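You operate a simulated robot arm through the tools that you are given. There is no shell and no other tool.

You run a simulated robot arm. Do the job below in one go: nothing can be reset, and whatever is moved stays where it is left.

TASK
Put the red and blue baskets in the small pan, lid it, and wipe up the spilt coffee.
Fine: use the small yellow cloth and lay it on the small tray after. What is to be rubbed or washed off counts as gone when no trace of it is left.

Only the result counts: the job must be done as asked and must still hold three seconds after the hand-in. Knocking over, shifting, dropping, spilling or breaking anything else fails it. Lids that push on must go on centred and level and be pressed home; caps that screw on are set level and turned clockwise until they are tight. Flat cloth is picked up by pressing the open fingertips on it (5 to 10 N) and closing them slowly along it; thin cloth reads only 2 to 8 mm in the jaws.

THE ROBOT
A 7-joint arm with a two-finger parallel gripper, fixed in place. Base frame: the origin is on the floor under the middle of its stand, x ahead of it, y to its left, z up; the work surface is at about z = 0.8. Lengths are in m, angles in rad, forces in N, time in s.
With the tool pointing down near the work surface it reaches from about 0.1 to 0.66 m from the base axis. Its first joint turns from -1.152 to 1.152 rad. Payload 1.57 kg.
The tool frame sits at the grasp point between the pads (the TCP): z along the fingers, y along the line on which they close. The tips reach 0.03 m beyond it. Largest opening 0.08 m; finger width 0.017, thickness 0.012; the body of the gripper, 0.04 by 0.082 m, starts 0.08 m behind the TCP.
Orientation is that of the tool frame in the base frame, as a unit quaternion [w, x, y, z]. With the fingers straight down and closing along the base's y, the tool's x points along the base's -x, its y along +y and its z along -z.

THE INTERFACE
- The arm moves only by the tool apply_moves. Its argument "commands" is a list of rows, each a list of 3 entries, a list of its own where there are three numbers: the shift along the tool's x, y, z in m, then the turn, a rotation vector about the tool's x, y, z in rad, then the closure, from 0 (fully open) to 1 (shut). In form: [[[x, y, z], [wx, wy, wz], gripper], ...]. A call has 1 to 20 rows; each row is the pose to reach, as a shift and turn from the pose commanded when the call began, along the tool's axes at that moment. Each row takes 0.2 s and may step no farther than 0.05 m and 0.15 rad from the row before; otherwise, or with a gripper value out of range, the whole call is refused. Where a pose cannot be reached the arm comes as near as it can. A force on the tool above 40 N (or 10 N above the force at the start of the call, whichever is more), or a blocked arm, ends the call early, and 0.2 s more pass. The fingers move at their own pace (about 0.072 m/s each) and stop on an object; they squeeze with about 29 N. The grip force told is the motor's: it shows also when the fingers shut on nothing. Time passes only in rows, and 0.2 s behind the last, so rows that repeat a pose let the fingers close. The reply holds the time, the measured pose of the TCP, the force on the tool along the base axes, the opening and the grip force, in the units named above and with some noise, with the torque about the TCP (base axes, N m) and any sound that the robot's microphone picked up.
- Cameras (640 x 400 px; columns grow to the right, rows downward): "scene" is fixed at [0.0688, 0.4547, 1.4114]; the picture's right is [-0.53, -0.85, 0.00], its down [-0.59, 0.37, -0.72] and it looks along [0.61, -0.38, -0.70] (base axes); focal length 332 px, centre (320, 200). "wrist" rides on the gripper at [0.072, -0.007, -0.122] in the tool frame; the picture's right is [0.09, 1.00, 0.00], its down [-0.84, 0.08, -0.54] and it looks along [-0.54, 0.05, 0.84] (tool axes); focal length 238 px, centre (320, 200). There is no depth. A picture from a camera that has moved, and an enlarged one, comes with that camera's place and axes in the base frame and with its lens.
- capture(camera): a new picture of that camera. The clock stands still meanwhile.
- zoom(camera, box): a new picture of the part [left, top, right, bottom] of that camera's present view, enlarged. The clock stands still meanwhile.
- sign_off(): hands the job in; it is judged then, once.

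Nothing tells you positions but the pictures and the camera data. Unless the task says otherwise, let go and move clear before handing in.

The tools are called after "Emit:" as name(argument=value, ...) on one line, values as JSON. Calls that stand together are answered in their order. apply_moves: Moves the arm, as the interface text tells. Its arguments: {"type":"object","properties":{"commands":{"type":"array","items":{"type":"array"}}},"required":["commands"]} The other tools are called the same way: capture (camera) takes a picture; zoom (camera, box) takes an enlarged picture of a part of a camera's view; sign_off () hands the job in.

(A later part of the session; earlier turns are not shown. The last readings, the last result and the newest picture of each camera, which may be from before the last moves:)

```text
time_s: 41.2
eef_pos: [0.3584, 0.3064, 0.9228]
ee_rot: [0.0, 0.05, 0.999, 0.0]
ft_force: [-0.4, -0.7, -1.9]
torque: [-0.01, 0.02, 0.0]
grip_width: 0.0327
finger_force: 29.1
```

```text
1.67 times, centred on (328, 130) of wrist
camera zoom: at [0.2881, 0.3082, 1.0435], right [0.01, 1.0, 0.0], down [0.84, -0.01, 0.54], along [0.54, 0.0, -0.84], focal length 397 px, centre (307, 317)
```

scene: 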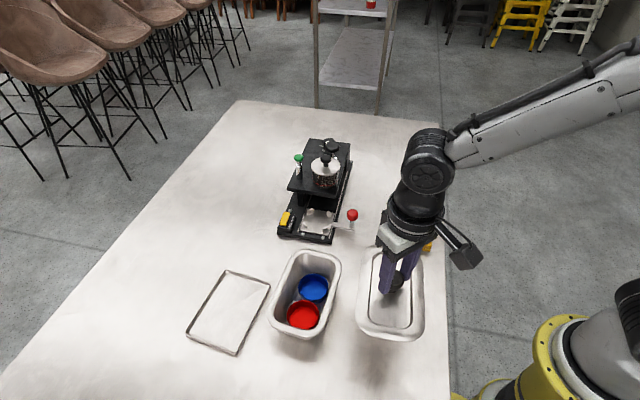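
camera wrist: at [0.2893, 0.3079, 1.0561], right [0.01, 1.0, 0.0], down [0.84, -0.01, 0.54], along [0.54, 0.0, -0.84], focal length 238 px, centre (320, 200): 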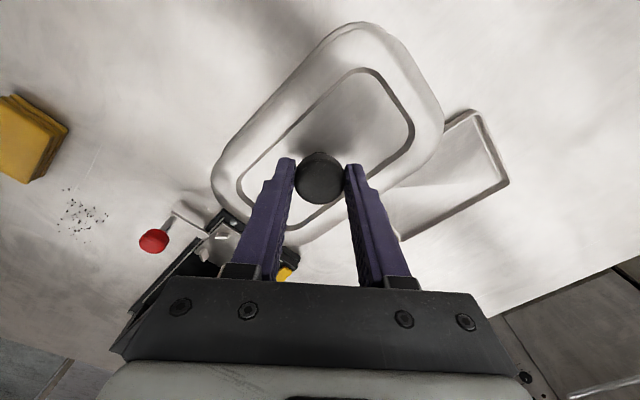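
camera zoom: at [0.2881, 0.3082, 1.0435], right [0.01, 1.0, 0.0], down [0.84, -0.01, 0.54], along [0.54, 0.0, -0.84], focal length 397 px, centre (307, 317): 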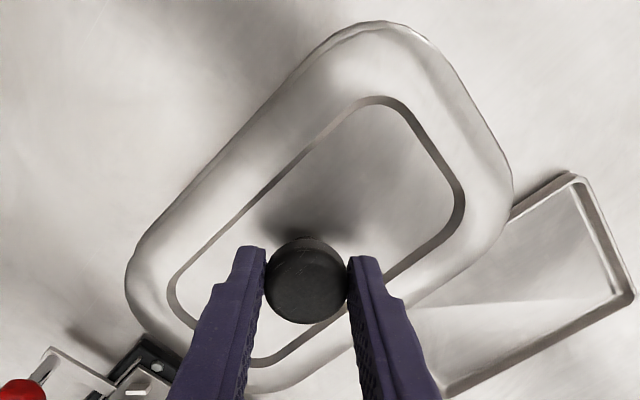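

Emit:
zoom(camera="wrist", box=[255, 20, 335, 70])

Emit:
zoom(camera="wrist", box=[195, 90, 275, 140])

Emit:
zoom(camera="wrist", box=[360, 100, 440, 150])

Emit:
zoom(camera="scene", box=[260, 260, 310, 330])

Emit:
zoom(camera="scene", box=[300, 260, 350, 330])

```text
8.00 times, centred on (295, 45) of wrist
camera zoom: at [0.2881, 0.3082, 1.0435], right [0.01, 1.0, 0.0], down [0.84, -0.01, 0.54], along [0.54, 0.0, -0.84], focal length 1907 px, centre (520, 1440)
```

zoom: 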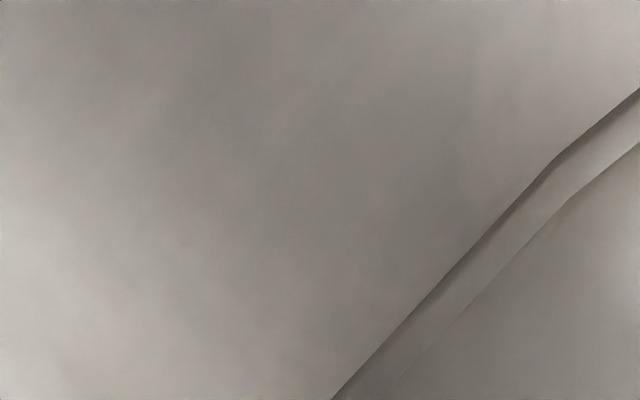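

```text
8.00 times, centred on (235, 115) of wrist
camera zoom: at [0.2881, 0.3082, 1.0435], right [0.01, 1.0, 0.0], down [0.84, -0.01, 0.54], along [0.54, 0.0, -0.84], focal length 1907 px, centre (1000, 880)
```

zoom: 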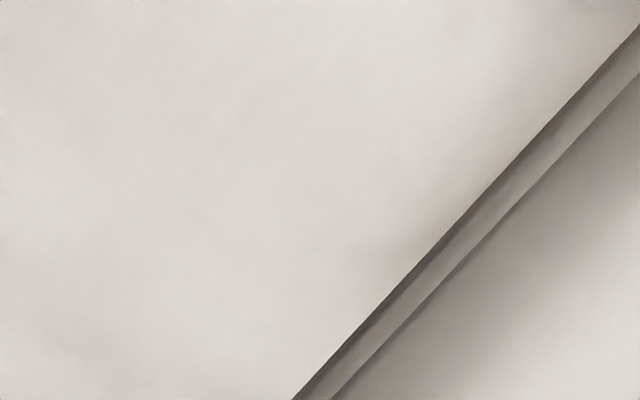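

```text
8.00 times, centred on (400, 125) of wrist
camera zoom: at [0.2881, 0.3082, 1.0435], right [0.01, 1.0, 0.0], down [0.84, -0.01, 0.54], along [0.54, 0.0, -0.84], focal length 1907 px, centre (-320, 800)
```

zoom: 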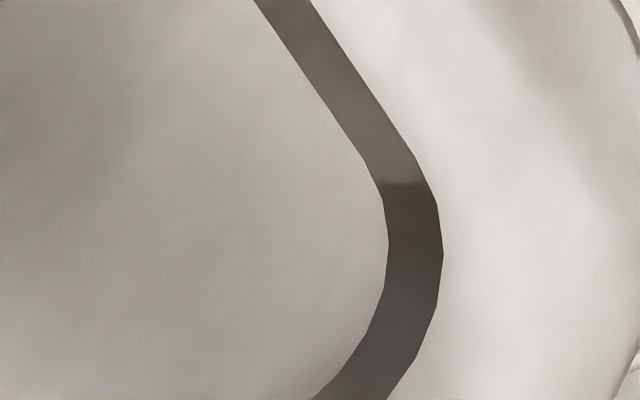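

```text
5.71 times, centred on (285, 295) of scene
camera zoom: at [0.0688, 0.4547, 1.4114], right [-0.53, -0.85, 0.0], down [-0.59, 0.37, -0.72], along [0.61, -0.38, -0.7], focal length 1895 px, centre (520, -343)
```

zoom: 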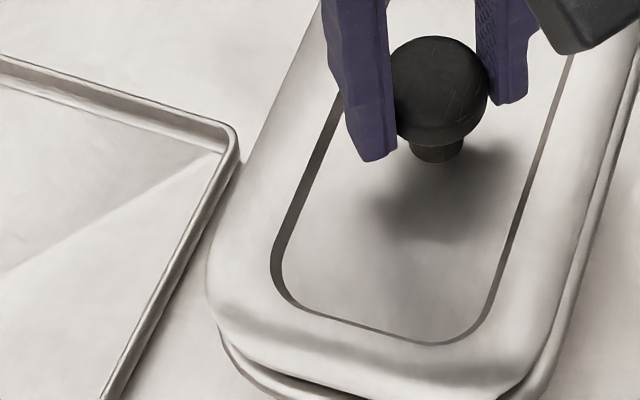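

```text
5.71 times, centred on (325, 295) of scene
camera zoom: at [0.0688, 0.4547, 1.4114], right [-0.53, -0.85, 0.0], down [-0.59, 0.37, -0.72], along [0.61, -0.38, -0.7], focal length 1895 px, centre (291, -343)
```

zoom: 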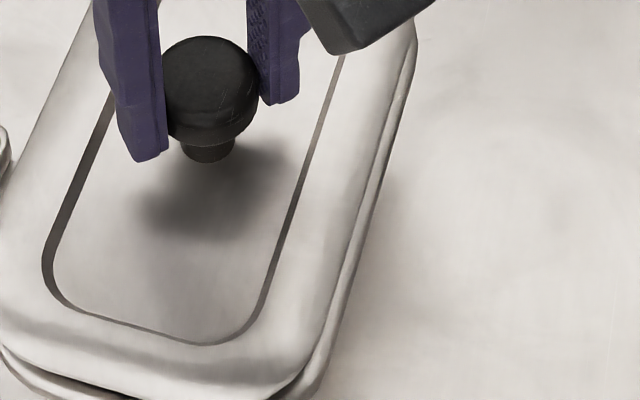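

Edge comparison shows the lid sits about 2.5 mm inside the pan on the right side, so I'll shift it slightly and lower a little more, then compare the edges with less parallax.

Emit:
apply_moves(commands=[[[0.0012, -0.0006, 0.0], [0, 0, 0], 1], [[0.0025, -0.0013, 0.003], [0, 0, 0], 1], [[0.0025, -0.0013, 0.005], [0, 0, 0], 1], [[0.0025, -0.0013, 0.005], [0, 0, 0], 1]])

Emit:
zoom(camera="scene", box=[262, 280, 352, 340])

Emit:
zoom(camera="scene", box=[265, 245, 315, 300])

Emit:
zoom(camera="scene", box=[315, 250, 355, 300])

Emit:
zoom(camera="wrist", box=[195, 90, 275, 140])

Emit:
zoom(camera="wrist", box=[200, 160, 328, 260])

```text
time_s: 42.2
eef_pos: [0.3564, 0.3061, 0.9169]
ee_rot: [0.001, 0.05, 0.999, 0.0]
ft_force: [-0.3, -0.2, -1.5]
torque: [0.02, -0.02, 0.0]
grip_width: 0.0326
finger_force: 29.2
```

```text
6.67 times, centred on (307, 310) of scene
camera zoom: at [0.0688, 0.4547, 1.4114], right [-0.53, -0.85, 0.0], down [-0.59, 0.37, -0.72], along [0.61, -0.38, -0.7], focal length 2211 px, centre (407, -533)
```

zoom: 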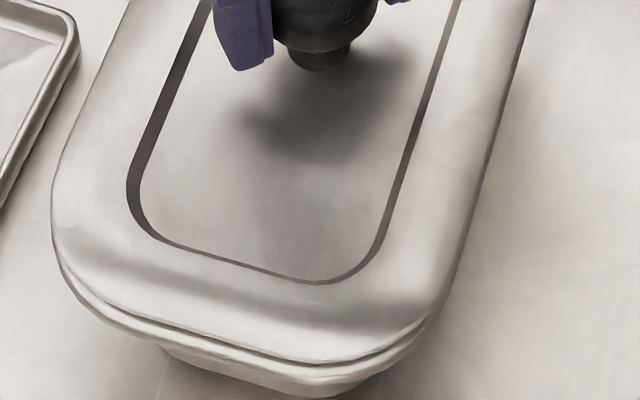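

```text
7.27 times, centred on (290, 272) of scene
camera zoom: at [0.0688, 0.4547, 1.4114], right [-0.53, -0.85, 0.0], down [-0.59, 0.37, -0.72], along [0.61, -0.38, -0.7], focal length 2412 px, centre (538, -327)
```

zoom: 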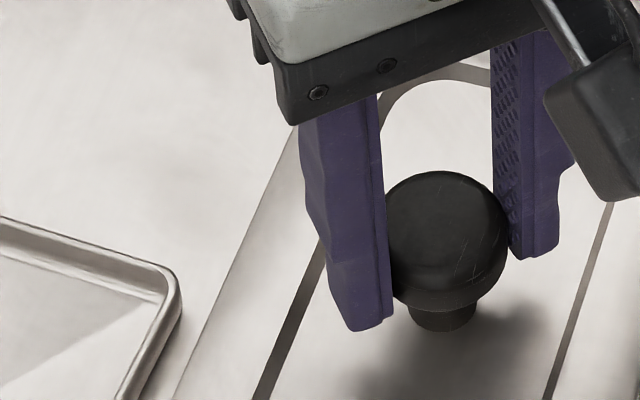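

```text
8.00 times, centred on (335, 275) of scene
camera zoom: at [0.0688, 0.4547, 1.4114], right [-0.53, -0.85, 0.0], down [-0.59, 0.37, -0.72], along [0.61, -0.38, -0.7], focal length 2653 px, centre (200, -400)
```

zoom: 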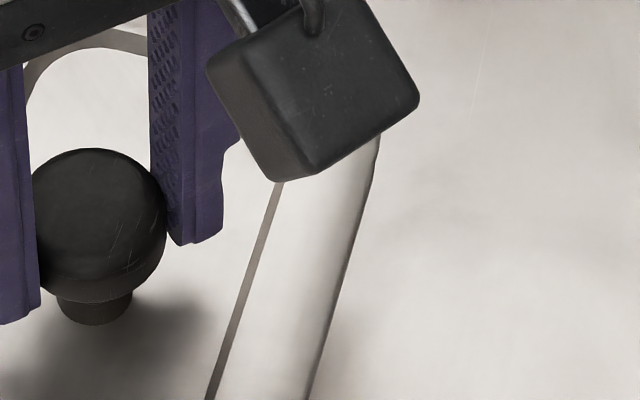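

```text
8.00 times, centred on (235, 115) of wrist
camera zoom: at [0.2853, 0.3067, 1.0387], right [0.01, 1.0, 0.0], down [0.84, -0.01, 0.54], along [0.54, 0.0, -0.84], focal length 1907 px, centre (1000, 880)
```

zoom: 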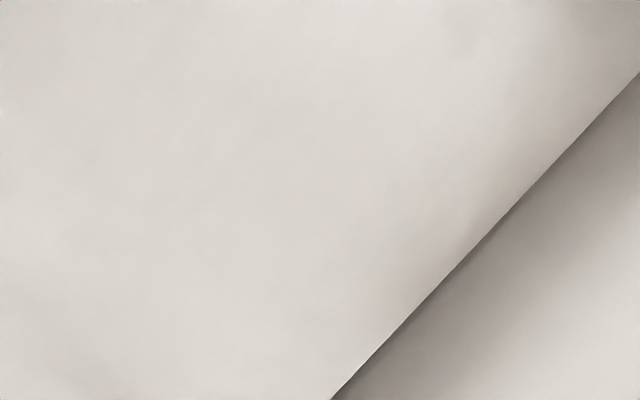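

```text
4.00 times, centred on (264, 210) of wrist
camera zoom: at [0.2853, 0.3067, 1.0387], right [0.01, 1.0, 0.0], down [0.84, -0.01, 0.54], along [0.54, 0.0, -0.84], focal length 953 px, centre (544, 160)
```

zoom: 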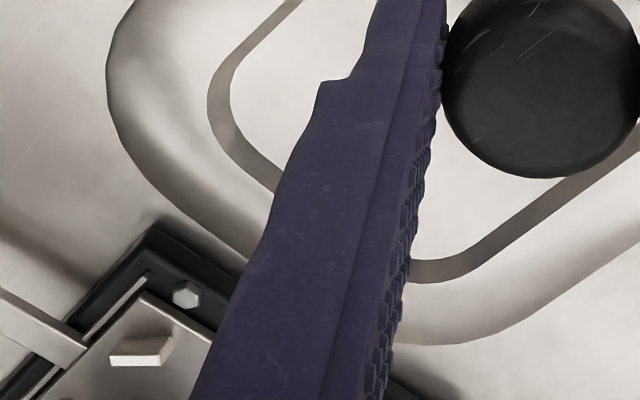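

Now the edges coincide on both long sides in both cameras. I'll lower in small steps until contact.

Emit:
apply_moves(commands=[[[0.0006, 0.0005, 0.002], [0, 0, 0], 1], [[0.0006, 0.0005, 0.004], [0, 0, 0], 1]])

Emit:
zoom(camera="scene", box=[262, 280, 352, 340])

```text
time_s: 42.8
eef_pos: [0.3564, 0.3059, 0.9123]
ee_rot: [0.0, 0.051, 0.999, -0.001]
ft_force: [0.4, -0.7, -0.6]
torque: [0.02, 0.01, -0.03]
grip_width: 0.0325
finger_force: 29.1
```

```text
6.67 times, centred on (307, 310) of scene
camera zoom: at [0.0688, 0.4547, 1.4114], right [-0.53, -0.85, 0.0], down [-0.59, 0.37, -0.72], along [0.61, -0.38, -0.7], focal length 2211 px, centre (407, -533)
```

zoom: 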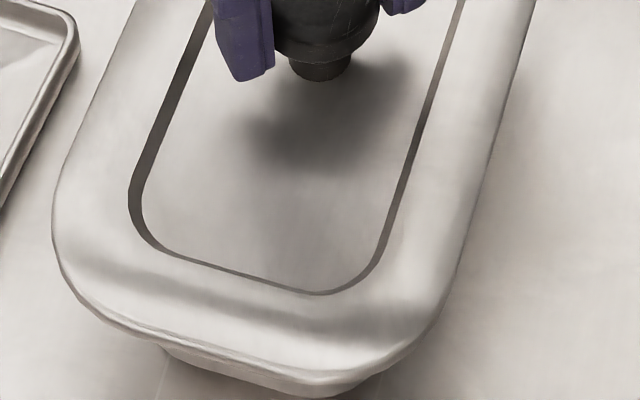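

Emit:
apply_moves(commands=[[[0, 0, 0.0015], [0, 0, 0], 1], [[0, 0, 0.003], [0, 0, 0], 1]])

Emit:
zoom(camera="scene", box=[262, 280, 352, 340])

```text
time_s: 43.4
eef_pos: [0.3549, 0.3068, 0.9104]
ee_rot: [0.0, 0.05, 0.999, 0.0]
ft_force: [-0.7, -1.7, 4.2]
torque: [-0.08, 0.24, 0.05]
grip_width: 0.0326
finger_force: 29.0
```

```text
6.67 times, centred on (307, 310) of scene
camera zoom: at [0.0687, 0.4546, 1.4114], right [-0.53, -0.85, 0.0], down [-0.59, 0.37, -0.72], along [0.61, -0.38, -0.7], focal length 2211 px, centre (407, -533)
```

zoom: 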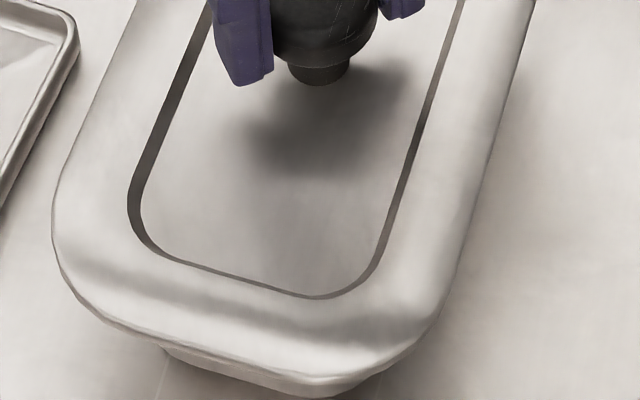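

Light contact of about 5 N, felt first on the base-side edge. Let me look closely before pressing.

Emit:
zoom(camera="wrist", box=[200, 10, 456, 250])

Emit:
zoom(camera="wrist", box=[255, 20, 335, 70])

Emit:
zoom(camera="wrist", box=[205, 80, 285, 130])

Emit:
zoom(camera="scene", box=[265, 300, 345, 340])

Emit:
zoom(camera="scene", box=[310, 250, 350, 320])

```text
1.67 times, centred on (328, 130) of wrist
camera zoom: at [0.2846, 0.3073, 1.0324], right [0.01, 1.0, 0.0], down [0.84, -0.01, 0.54], along [0.54, 0.0, -0.84], focal length 397 px, centre (307, 317)
```

zoom: 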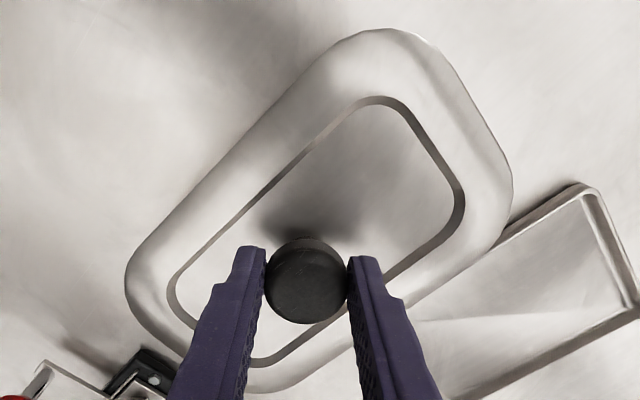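

```text
8.00 times, centred on (295, 45) of wrist
camera zoom: at [0.2846, 0.3073, 1.0324], right [0.01, 1.0, 0.0], down [0.84, -0.01, 0.54], along [0.54, 0.0, -0.84], focal length 1907 px, centre (520, 1440)
```

zoom: 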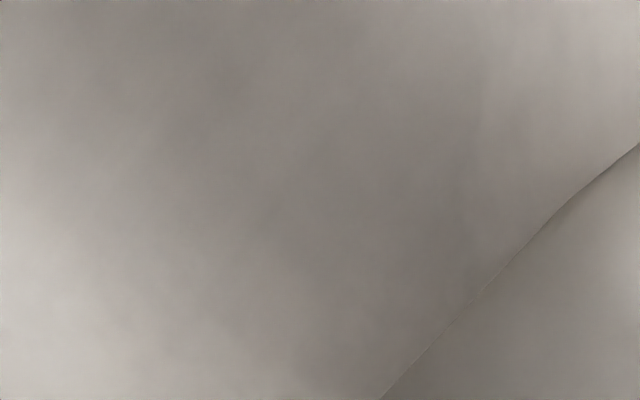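

```text
8.00 times, centred on (245, 105) of wrist
camera zoom: at [0.2846, 0.3073, 1.0324], right [0.01, 1.0, 0.0], down [0.84, -0.01, 0.54], along [0.54, 0.0, -0.84], focal length 1907 px, centre (920, 960)
```

zoom: 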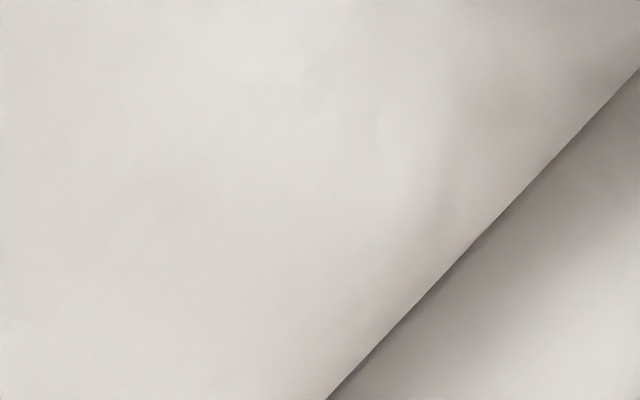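

```text
8.00 times, centred on (305, 320) of scene
camera zoom: at [0.0687, 0.4546, 1.4114], right [-0.53, -0.85, 0.0], down [-0.59, 0.37, -0.72], along [0.61, -0.38, -0.7], focal length 2653 px, centre (440, -760)
```

zoom: 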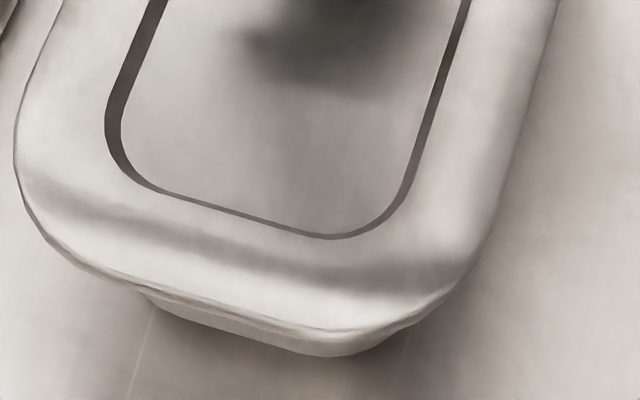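

```text
5.71 times, centred on (330, 285) of scene
camera zoom: at [0.0687, 0.4546, 1.4114], right [-0.53, -0.85, 0.0], down [-0.59, 0.37, -0.72], along [0.61, -0.38, -0.7], focal length 1895 px, centre (263, -286)
```

zoom: 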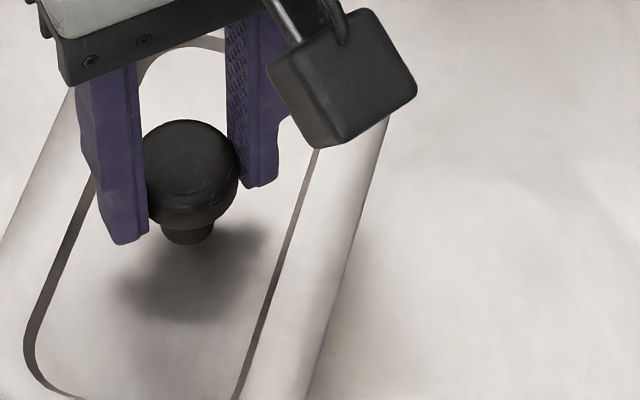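

Emit:
apply_moves(commands=[[[0, 0, 0.0015], [0, 0, 0], 1], [[0, 0, 0.002], [0, 0, 0], 1]])

Emit:
zoom(camera="scene", box=[265, 300, 345, 340])

Emit:
zoom(camera="wrist", box=[200, 10, 456, 250])

```text
time_s: 44.0
eef_pos: [0.3568, 0.3073, 0.9112]
ee_rot: [0.002, 0.051, 0.999, 0.002]
ft_force: [-6.5, -4.6, 21.3]
torque: [-0.17, 0.26, -0.01]
grip_width: 0.0325
finger_force: 28.7
```

```text
8.00 times, centred on (305, 320) of scene
camera zoom: at [0.0683, 0.4543, 1.4115], right [-0.53, -0.85, 0.0], down [-0.59, 0.37, -0.72], along [0.61, -0.38, -0.7], focal length 2653 px, centre (440, -760)
```

zoom: 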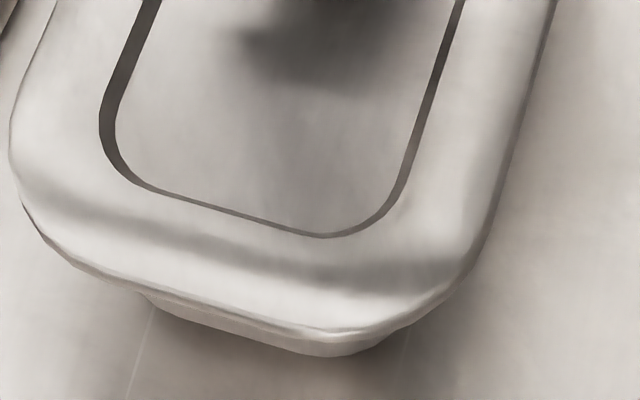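

```text
1.67 times, centred on (328, 130) of wrist
camera zoom: at [0.2851, 0.3078, 1.0319], right [0.01, 1.0, 0.0], down [0.84, -0.01, 0.54], along [0.54, 0.0, -0.84], focal length 397 px, centre (307, 317)
```

zoom: 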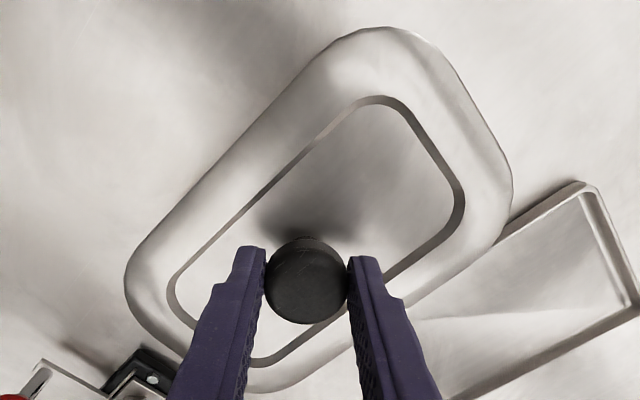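

Emit:
zoom(camera="scene", box=[262, 315, 302, 340])

Emit:
zoom(camera="scene", box=[295, 318, 335, 343])

Emit:
zoom(camera="scene", box=[315, 285, 355, 335])

Emit:
zoom(camera="wrist", box=[190, 170, 320, 260])

```text
16.00 times, centred on (282, 328) of scene
camera zoom: at [0.0683, 0.4543, 1.4115], right [-0.53, -0.85, 0.0], down [-0.59, 0.37, -0.72], along [0.61, -0.38, -0.7], focal length 5306 px, centre (928, -1840)
```

zoom: 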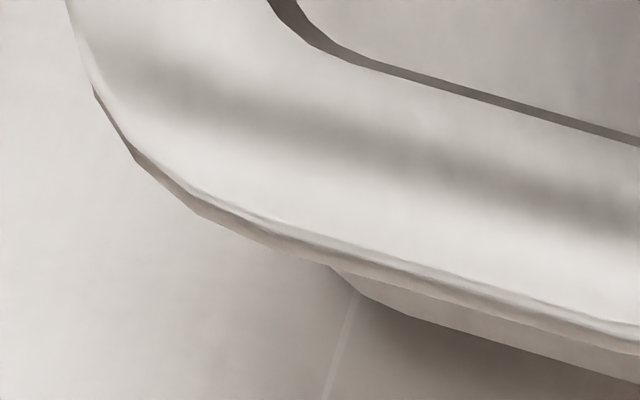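

```text
16.00 times, centred on (315, 330) of scene
camera zoom: at [0.0683, 0.4543, 1.4115], right [-0.53, -0.85, 0.0], down [-0.59, 0.37, -0.72], along [0.61, -0.38, -0.7], focal length 5306 px, centre (400, -1888)
```

zoom: 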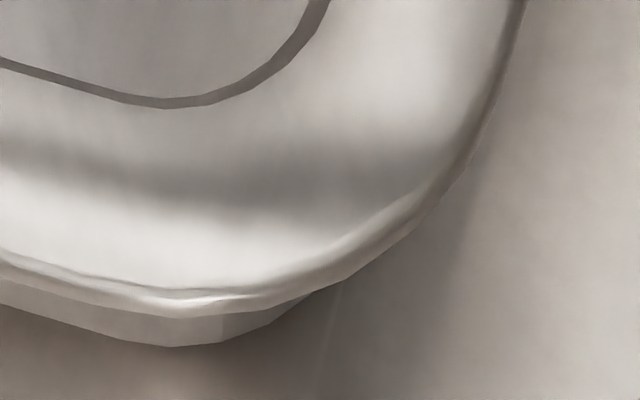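

```text
8.00 times, centred on (335, 310) of scene
camera zoom: at [0.0683, 0.4543, 1.4115], right [-0.53, -0.85, 0.0], down [-0.59, 0.37, -0.72], along [0.61, -0.38, -0.7], focal length 2653 px, centre (200, -680)
```

zoom: 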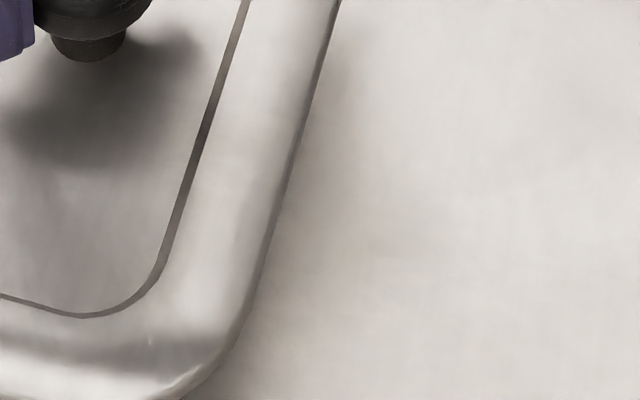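

```text
4.44 times, centred on (255, 215) of wrist
camera zoom: at [0.2851, 0.3078, 1.0319], right [0.01, 1.0, 0.0], down [0.84, -0.01, 0.54], along [0.54, 0.0, -0.84], focal length 1059 px, centre (609, 133)
```

zoom: 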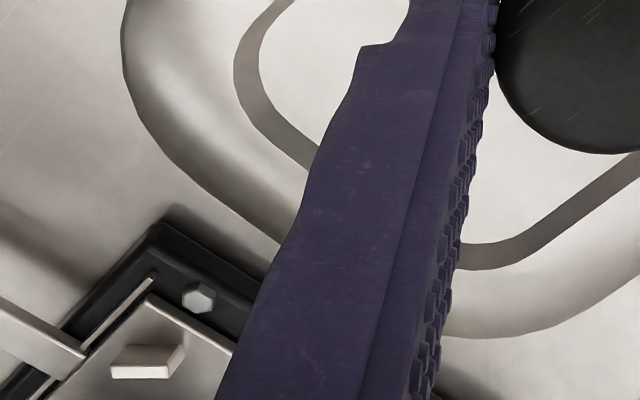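

Emit:
apply_moves(commands=[[[0, 0, -0.003], [0, 0, 0], 1], [[0.0014, 0, -0.003], [0, 0, 0], 1], [[0.0014, 0, -0.001], [0, 0, 0], 1], [[0.0014, 0, 0.0], [0, 0, 0], 1]])

Emit:
zoom(camera="scene", box=[262, 315, 302, 340])

Emit:
zoom(camera="scene", box=[295, 318, 335, 343])

```text
time_s: 45.0
eef_pos: [0.355, 0.3076, 0.9106]
ee_rot: [0.002, 0.05, 0.999, 0.001]
ft_force: [-0.1, 0.1, 20.3]
torque: [-0.04, 0.22, 0.08]
grip_width: 0.0324
finger_force: 28.9
```

```text
16.00 times, centred on (282, 328) of scene
camera zoom: at [0.0685, 0.4544, 1.4115], right [-0.53, -0.85, 0.0], down [-0.59, 0.37, -0.72], along [0.61, -0.38, -0.7], focal length 5306 px, centre (928, -1840)
```

zoom: 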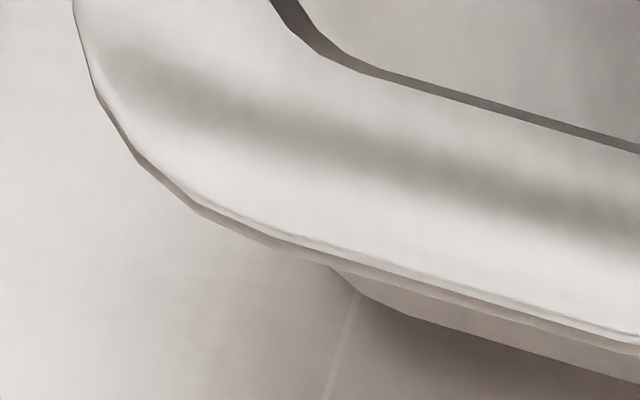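

```text
16.00 times, centred on (315, 330) of scene
camera zoom: at [0.0685, 0.4544, 1.4115], right [-0.53, -0.85, 0.0], down [-0.59, 0.37, -0.72], along [0.61, -0.38, -0.7], focal length 5306 px, centre (400, -1888)
```

zoom: 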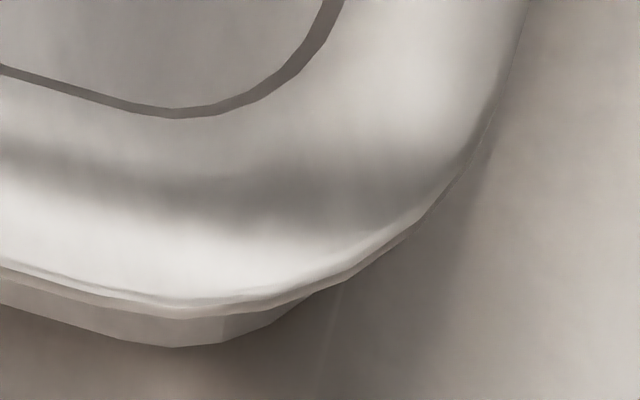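

The sideways force is gone and the edges coincide within about 1 mm. I'll press harder now to seat it.

Emit:
apply_moves(commands=[[[0.0002, 0, 0.001], [0, 0, 0], 1], [[0.0004, 0, 0.002], [0, 0, 0], 1]])

Emit:
zoom(camera="scene", box=[262, 300, 342, 345])

```text
time_s: 45.6
eef_pos: [0.3553, 0.3063, 0.9088]
ee_rot: [0.003, 0.05, 0.999, 0.003]
ft_force: [2.7, -1.4, 26.2]
torque: [-0.05, -0.18, 0.03]
grip_width: 0.0325
finger_force: 29.1
```

```text
8.00 times, centred on (302, 322) of scene
camera zoom: at [0.0685, 0.4544, 1.4115], right [-0.53, -0.85, 0.0], down [-0.59, 0.37, -0.72], along [0.61, -0.38, -0.7], focal length 2653 px, centre (464, -780)
```

zoom: 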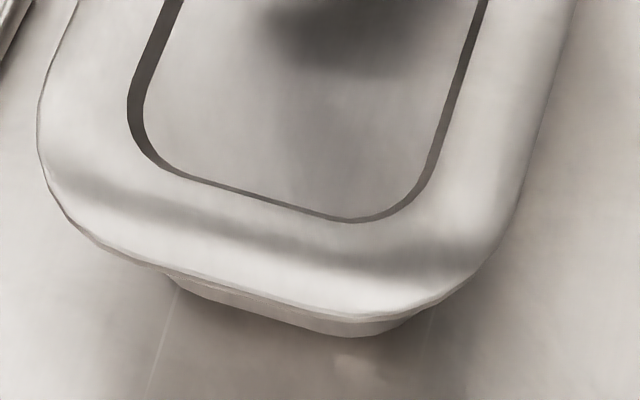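

It went down about 1.5 mm more. I'll keep pressing.

Emit:
apply_moves(commands=[[[0, 0, 0.001], [0, 0, 0], 1], [[0, 0, 0.002], [0, 0, 0], 1]])

Emit:
zoom(camera="scene", box=[262, 300, 342, 345])

Emit:
zoom(camera="wrist", box=[200, 10, 456, 250])

```text
time_s: 46.2
eef_pos: [0.3546, 0.3071, 0.9066]
ee_rot: [0.002, 0.049, 0.999, 0.003]
ft_force: [1.9, 2.8, 25.1]
torque: [0.06, -0.14, 0.01]
grip_width: 0.0329
finger_force: 29.5
```

```text
8.00 times, centred on (302, 322) of scene
camera zoom: at [0.0685, 0.4545, 1.4115], right [-0.53, -0.85, 0.0], down [-0.59, 0.37, -0.72], along [0.61, -0.38, -0.7], focal length 2653 px, centre (464, -780)
```

zoom: 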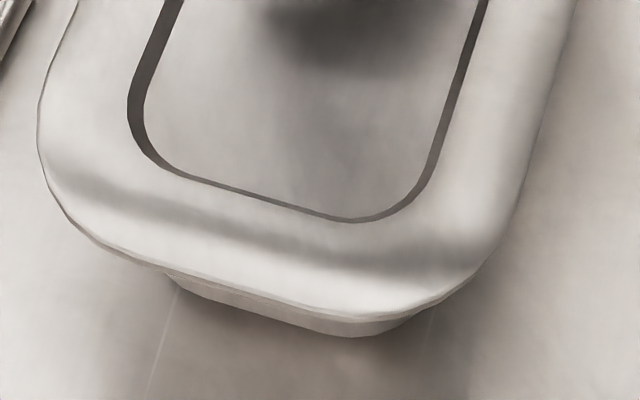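

```text
1.67 times, centred on (328, 130) of wrist
camera zoom: at [0.2832, 0.3072, 1.028], right [0.01, 1.0, 0.0], down [0.84, -0.01, 0.55], along [0.55, 0.0, -0.84], focal length 397 px, centre (307, 317)
```

zoom: 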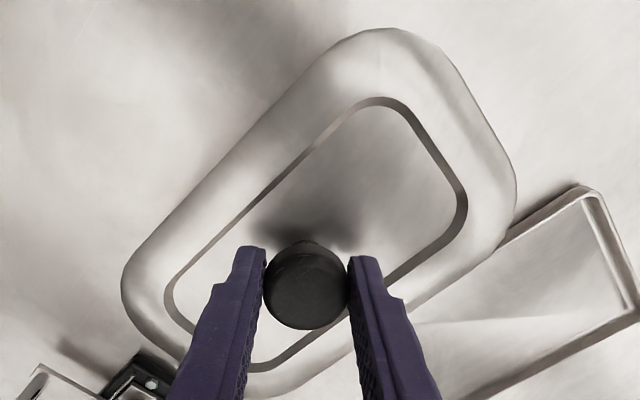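

The fingers are now slipping down the knob at about 25 N, so further force has to come from pushing on the knob's top. I'll let go, rise and look at how the lid sits.

Emit:
apply_moves(commands=[[[0, 0, -0.003], [0, 0, 0], 1], [[0, 0, -0.005], [0, 0, 0], 0.8], [[0, 0, -0.005], [0, 0, 0], 0.5], [[0, 0, -0.005], [0, 0, 0], 0.3], [[0, 0, -0.03], [0, 0, 0], 0.3], [[0, 0, -0.06], [0, 0, 0], 0.3], [[0, 0, -0.06], [0, 0, 0], 0.3]])

Emit:
zoom(camera="scene", box=[262, 230, 352, 345])

Emit:
zoom(camera="wrist", box=[200, 30, 440, 200])

```text
time_s: 47.8
eef_pos: [0.3554, 0.3058, 0.962]
ee_rot: [0.0, 0.05, 0.999, -0.001]
ft_force: [0.2, 0.7, -0.2]
torque: [-0.02, -0.03, -0.01]
grip_width: 0.0559
finger_force: 0.1
```

```text
3.48 times, centred on (307, 288) of scene
camera zoom: at [0.0688, 0.4547, 1.4114], right [-0.53, -0.85, 0.0], down [-0.59, 0.37, -0.72], along [0.61, -0.38, -0.7], focal length 1154 px, centre (365, -104)
```

zoom: 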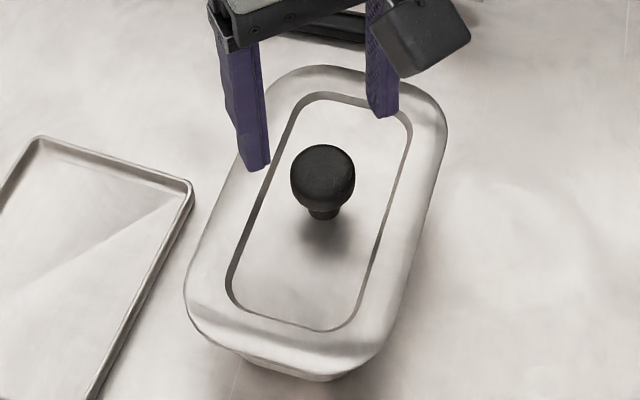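

```text
2.35 times, centred on (320, 115) of wrist
camera zoom: at [0.2835, 0.3069, 1.0851], right [0.01, 1.0, 0.0], down [0.84, -0.01, 0.54], along [0.54, 0.0, -0.84], focal length 561 px, centre (320, 400)
```

zoom: 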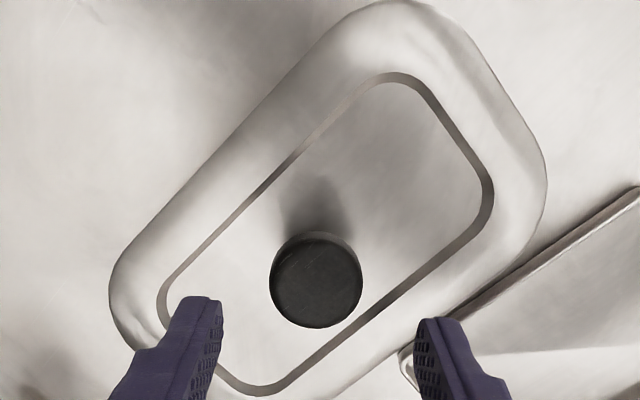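

Emit:
zoom(camera="scene", box=[262, 310, 302, 335])

Emit:
zoom(camera="scene", box=[300, 316, 340, 341])

Emit:
zoom(camera="scene", box=[320, 240, 352, 300])

Emit:
zoom(camera="scene", box=[262, 250, 302, 310])

```text
16.00 times, centred on (282, 322) of scene
camera zoom: at [0.0688, 0.4547, 1.4114], right [-0.53, -0.85, 0.0], down [-0.59, 0.37, -0.72], along [0.61, -0.38, -0.7], focal length 5306 px, centre (928, -1760)
```

zoom: 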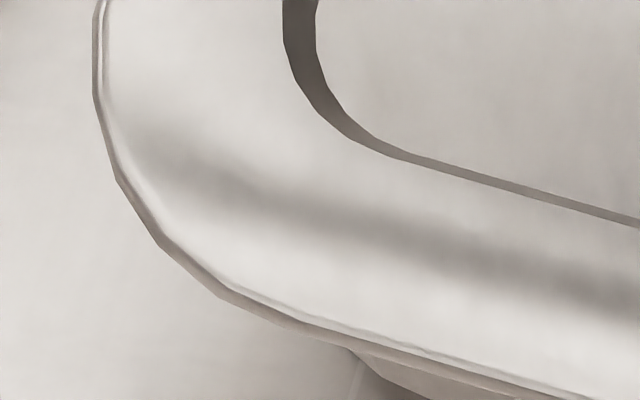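

```text
16.00 times, centred on (320, 328) of scene
camera zoom: at [0.0688, 0.4547, 1.4114], right [-0.53, -0.85, 0.0], down [-0.59, 0.37, -0.72], along [0.61, -0.38, -0.7], focal length 5306 px, centre (320, -1856)
```

zoom: 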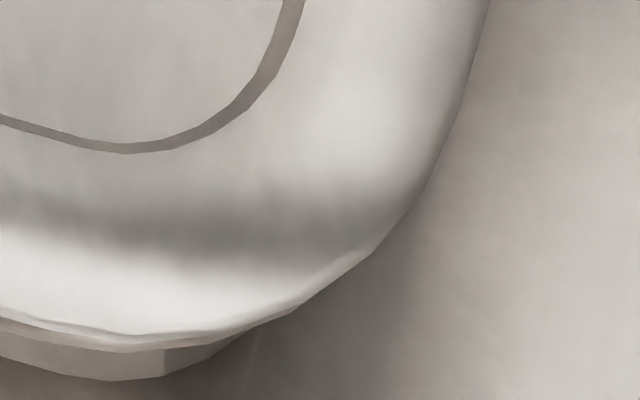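

```text
6.67 times, centred on (336, 270) of scene
camera zoom: at [0.0688, 0.4547, 1.4114], right [-0.53, -0.85, 0.0], down [-0.59, 0.37, -0.72], along [0.61, -0.38, -0.7], focal length 2211 px, centre (213, -267)
```

zoom: 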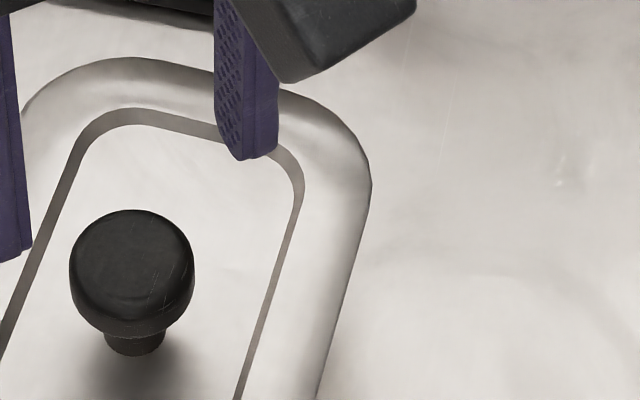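

```text
6.67 times, centred on (282, 280) of scene
camera zoom: at [0.0688, 0.4547, 1.4114], right [-0.53, -0.85, 0.0], down [-0.59, 0.37, -0.72], along [0.61, -0.38, -0.7], focal length 2211 px, centre (573, -333)
```

zoom: 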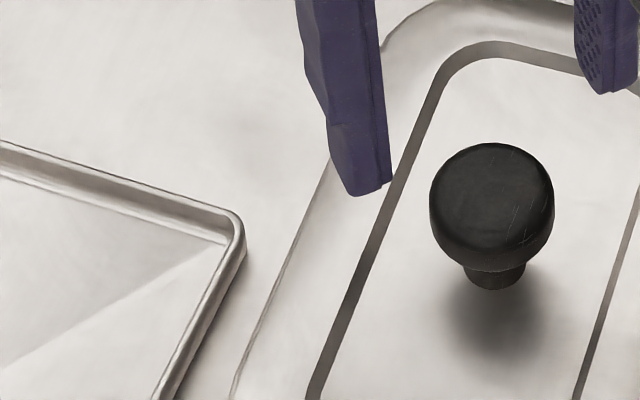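

The lid is on but about 2 mm too far toward the base side. I'll take the knob again, lift it just clear, move it 2 mm back and set it down.

Emit:
apply_moves(commands=[[[0.0016, -0.0019, 0.015], [0, 0, 0], 0.3], [[0.0016, -0.0019, 0.035], [0, 0, 0], 0.3], [[0.0016, -0.0019, 0.048], [0, 0, 0], 0.3], [[0.0016, -0.0019, 0.054], [0, 0, 0], 0.3], [[0.0016, -0.0019, 0.054], [0, 0, 0], 0.45], [[0.0016, -0.0019, 0.054], [0, 0, 0], 0.55], [[0.0016, -0.0019, 0.054], [0, 0, 0], 0.62], [[0.0016, -0.0019, 0.054], [0, 0, 0], 1], [[0.0016, -0.0019, 0.054], [0, 0, 0], 1]])

Emit:
zoom(camera="wrist", box=[200, 10, 456, 250])

```text
time_s: 49.8
eef_pos: [0.352, 0.3056, 0.9098]
ee_rot: [0.0, 0.051, 0.999, 0.0]
ft_force: [0.3, 0.3, 0.3]
torque: [0.0, -0.03, 0.0]
grip_width: 0.0324
finger_force: 28.8
```

```text
1.67 times, centred on (328, 130) of wrist
camera zoom: at [0.2806, 0.3066, 1.0314], right [0.01, 1.0, 0.0], down [0.84, -0.01, 0.54], along [0.54, 0.0, -0.84], focal length 397 px, centre (307, 317)
```

zoom: 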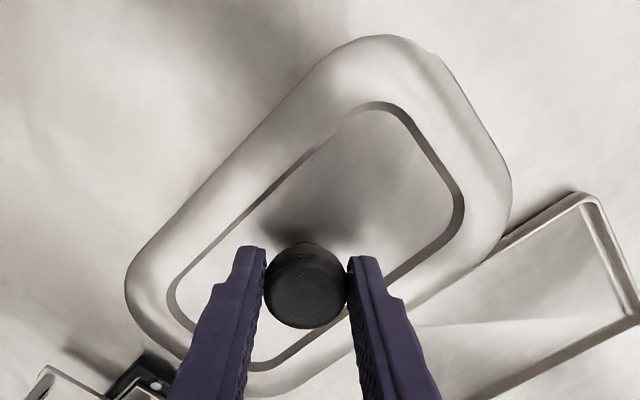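

Emit:
apply_moves(commands=[[[0, 0, -0.004], [0, 0, 0], 1], [[0, 0, -0.01], [0, 0, 0], 1], [[-0.0014, 0.0015, -0.012], [0, 0, 0], 1], [[-0.0014, 0.0015, -0.012], [0, 0, 0], 1], [[-0.0014, 0.0015, -0.012], [0, 0, 0], 1]])

Emit:
zoom(camera="wrist", box=[255, 20, 335, 70])

Emit:
zoom(camera="wrist", box=[205, 80, 285, 130])

Emit:
zoom(camera="scene", box=[262, 280, 352, 340])

```text
time_s: 51.0
eef_pos: [0.3533, 0.3059, 0.9216]
ee_rot: [0.0, 0.051, 0.999, 0.0]
ft_force: [-0.1, -0.7, -1.3]
torque: [-0.01, -0.02, 0.01]
grip_width: 0.0325
finger_force: 29.5
```

```text
8.00 times, centred on (295, 45) of wrist
camera zoom: at [0.283, 0.3069, 1.0434], right [0.01, 1.0, 0.0], down [0.84, -0.01, 0.54], along [0.54, 0.0, -0.84], focal length 1907 px, centre (520, 1440)
```

zoom: 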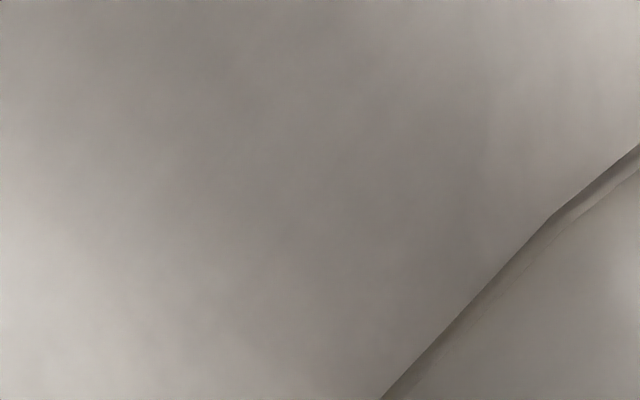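

```text
8.00 times, centred on (245, 105) of wrist
camera zoom: at [0.283, 0.3069, 1.0434], right [0.01, 1.0, 0.0], down [0.84, -0.01, 0.54], along [0.54, 0.0, -0.84], focal length 1907 px, centre (920, 960)
```

zoom: 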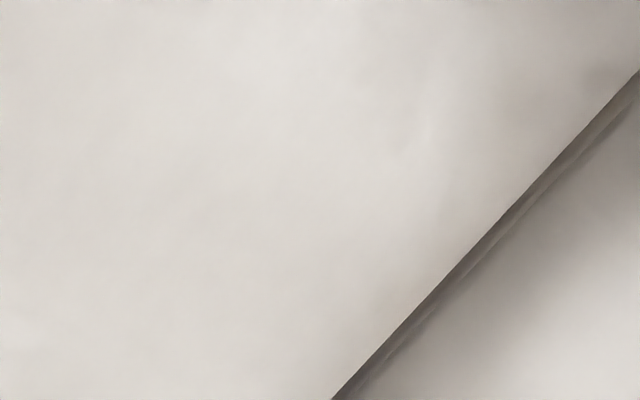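

```text
6.67 times, centred on (307, 310) of scene
camera zoom: at [0.0688, 0.4547, 1.4114], right [-0.53, -0.85, 0.0], down [-0.59, 0.37, -0.72], along [0.61, -0.38, -0.7], focal length 2211 px, centre (407, -533)
```

zoom: 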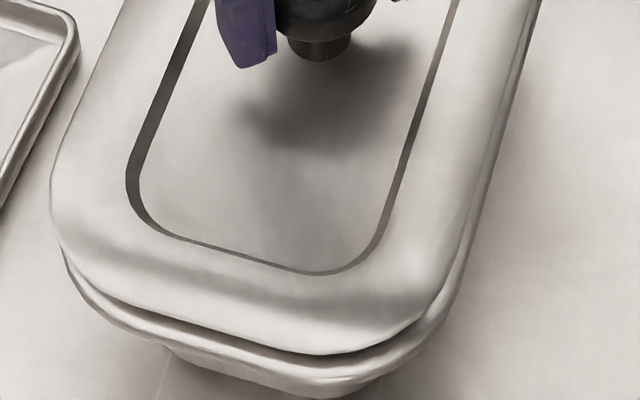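

Edges now agree to within about 1 mm in both views. I'll nudge it that last bit and set it down gently.

Emit:
apply_moves(commands=[[[0.001, -0.0003, 0.003], [0, 0, 0], 1], [[0.001, -0.0003, 0.007], [0, 0, 0], 1], [[0.001, -0.0003, 0.01], [0, 0, 0], 1], [[0.001, -0.0003, 0.012], [0, 0, 0], 1]])

Emit:
zoom(camera="scene", box=[262, 280, 352, 340])

Emit:
zoom(camera="wrist", box=[205, 80, 285, 130])

```text
time_s: 52.0
eef_pos: [0.3522, 0.3056, 0.9088]
ee_rot: [0.0, 0.05, 0.999, 0.001]
ft_force: [0.0, -0.3, -1.3]
torque: [0.03, 0.02, 0.0]
grip_width: 0.0325
finger_force: 28.9
```

```text
6.67 times, centred on (307, 310) of scene
camera zoom: at [0.0688, 0.4547, 1.4114], right [-0.53, -0.85, 0.0], down [-0.59, 0.37, -0.72], along [0.61, -0.38, -0.7], focal length 2211 px, centre (407, -533)
```

zoom: 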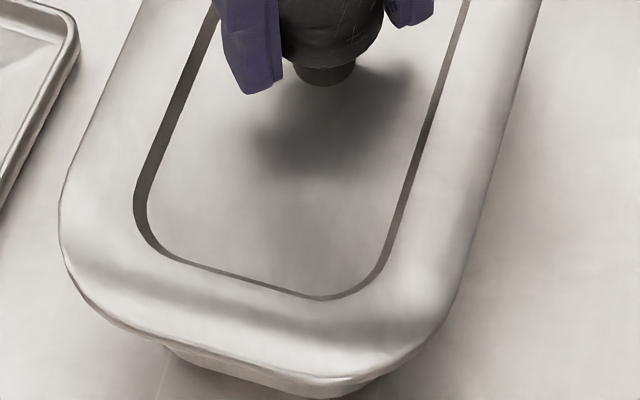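

```text
8.00 times, centred on (245, 105) of wrist
camera zoom: at [0.2817, 0.3065, 1.032], right [0.01, 1.0, 0.0], down [0.84, -0.01, 0.54], along [0.54, 0.0, -0.84], focal length 1907 px, centre (920, 960)
```

zoom: 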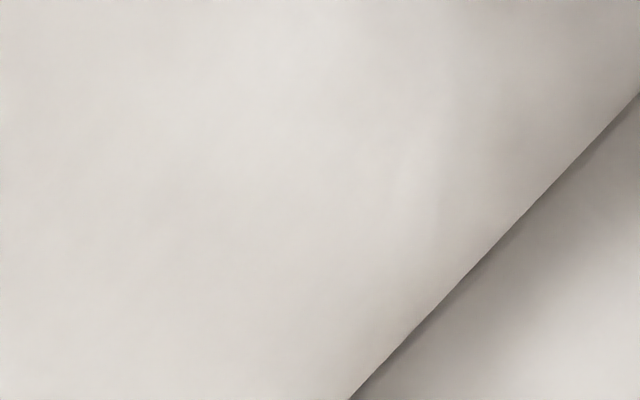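

Emit:
apply_moves(commands=[[[-0.0006, 0.0006, 0.0], [0, 0, 0], 1], [[-0.0006, 0.0006, 0.0015], [0, 0, 0], 1], [[-0.0006, 0.0006, 0.003], [0, 0, 0], 1], [[-0.0006, 0.0006, 0.0045], [0, 0, 0], 1]])

Emit:
zoom(camera="scene", box=[262, 280, 352, 340])

Emit:
zoom(camera="scene", box=[262, 310, 302, 335])

Emit:
zoom(camera="scene", box=[300, 316, 340, 341])

```text
time_s: 53.0
eef_pos: [0.3551, 0.3069, 0.9088]
ee_rot: [0.003, 0.05, 0.999, 0.002]
ft_force: [-7.1, -4.8, 24.8]
torque: [-0.19, 0.02, -0.04]
grip_width: 0.0326
finger_force: 29.1
```

```text
6.67 times, centred on (307, 310) of scene
camera zoom: at [0.0683, 0.4543, 1.4116], right [-0.53, -0.85, 0.0], down [-0.59, 0.37, -0.72], along [0.61, -0.38, -0.7], focal length 2211 px, centre (407, -533)
```

zoom: 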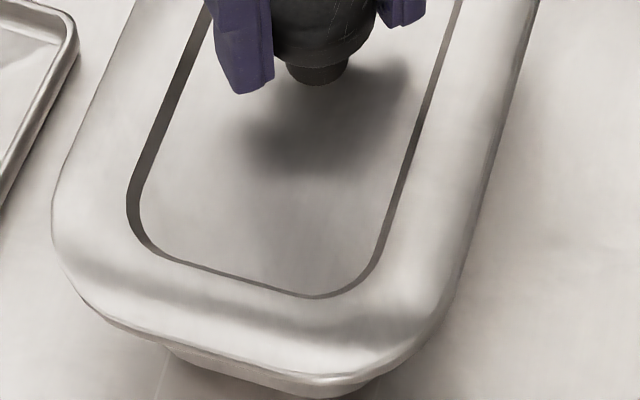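

```text
16.00 times, centred on (282, 322) of scene
camera zoom: at [0.0683, 0.4543, 1.4116], right [-0.53, -0.85, 0.0], down [-0.59, 0.37, -0.72], along [0.61, -0.38, -0.7], focal length 5306 px, centre (928, -1760)
```

zoom: 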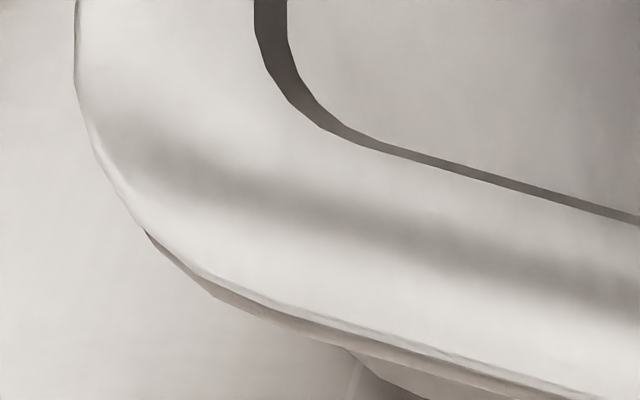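

```text
16.00 times, centred on (320, 328) of scene
camera zoom: at [0.0683, 0.4543, 1.4116], right [-0.53, -0.85, 0.0], down [-0.59, 0.37, -0.72], along [0.61, -0.38, -0.7], focal length 5306 px, centre (320, -1856)
```

zoom: 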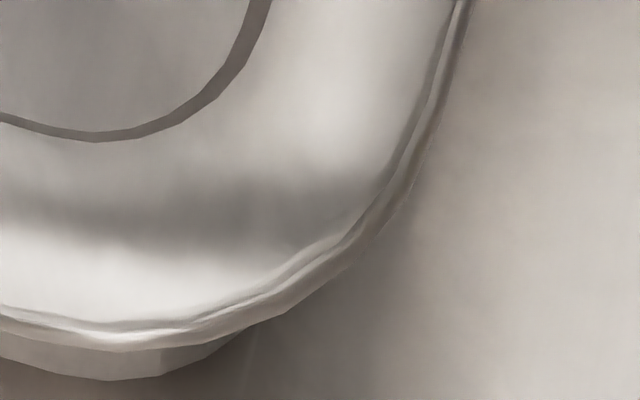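

Pressing drags the lid outward because the arm yields sideways under load. I'll unload, recheck the centring, and this time set it down with only a few newtons before letting go.

Emit:
apply_moves(commands=[[[0, 0, -0.003], [0, 0, 0], 1], [[0, 0, -0.0065], [0, 0, 0], 1], [[0, 0, -0.0065], [0, 0, 0], 1], [[0, 0, -0.0065], [0, 0, 0], 1]])

Emit:
zoom(camera="scene", box=[262, 310, 302, 335])

Emit:
zoom(camera="scene", box=[300, 316, 340, 341])

Emit:
zoom(camera="scene", box=[262, 280, 352, 340])

Emit:
zoom(camera="wrist", box=[205, 80, 285, 130])

```text
time_s: 54.0
eef_pos: [0.353, 0.3056, 0.9106]
ee_rot: [-0.001, 0.05, 0.999, -0.001]
ft_force: [0.1, 0.1, 0.0]
torque: [0.01, -0.04, -0.02]
grip_width: 0.0325
finger_force: 29.1
```

```text
16.00 times, centred on (282, 322) of scene
camera zoom: at [0.0688, 0.4547, 1.4114], right [-0.53, -0.85, 0.0], down [-0.59, 0.37, -0.72], along [0.61, -0.38, -0.7], focal length 5306 px, centre (928, -1760)
```

zoom: 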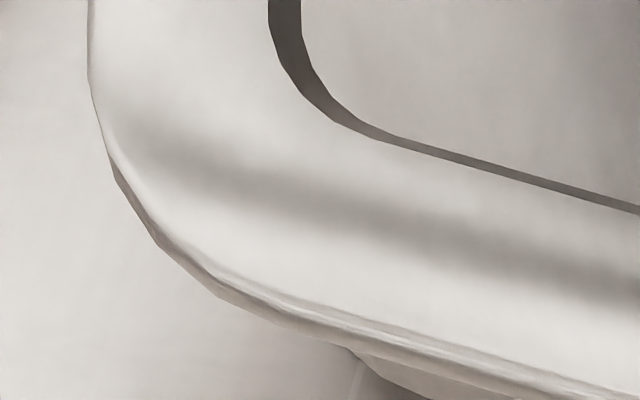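

```text
16.00 times, centred on (320, 328) of scene
camera zoom: at [0.0688, 0.4547, 1.4114], right [-0.53, -0.85, 0.0], down [-0.59, 0.37, -0.72], along [0.61, -0.38, -0.7], focal length 5306 px, centre (320, -1856)
```

zoom: 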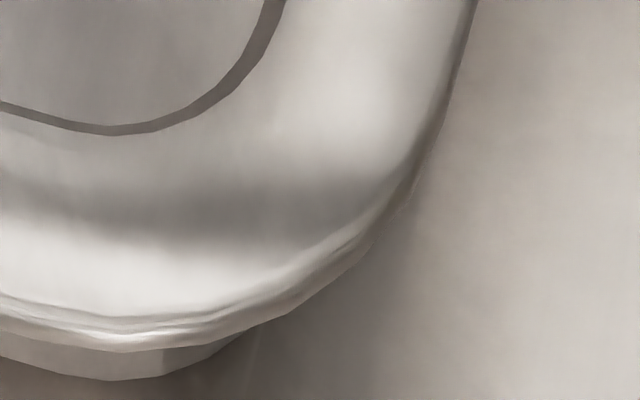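

```text
6.67 times, centred on (307, 310) of scene
camera zoom: at [0.0688, 0.4547, 1.4114], right [-0.53, -0.85, 0.0], down [-0.59, 0.37, -0.72], along [0.61, -0.38, -0.7], focal length 2211 px, centre (407, -533)
```

zoom: 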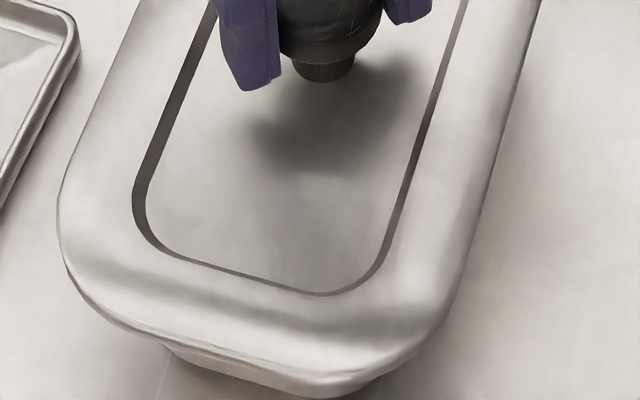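

```text
8.00 times, centred on (245, 105) of wrist
camera zoom: at [0.2823, 0.307, 1.0333], right [0.01, 1.0, 0.0], down [0.84, -0.01, 0.54], along [0.54, -0.01, -0.84], focal length 1907 px, centre (920, 960)
```

zoom: 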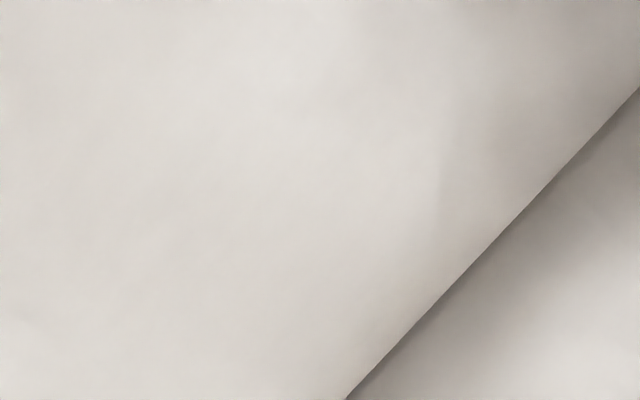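

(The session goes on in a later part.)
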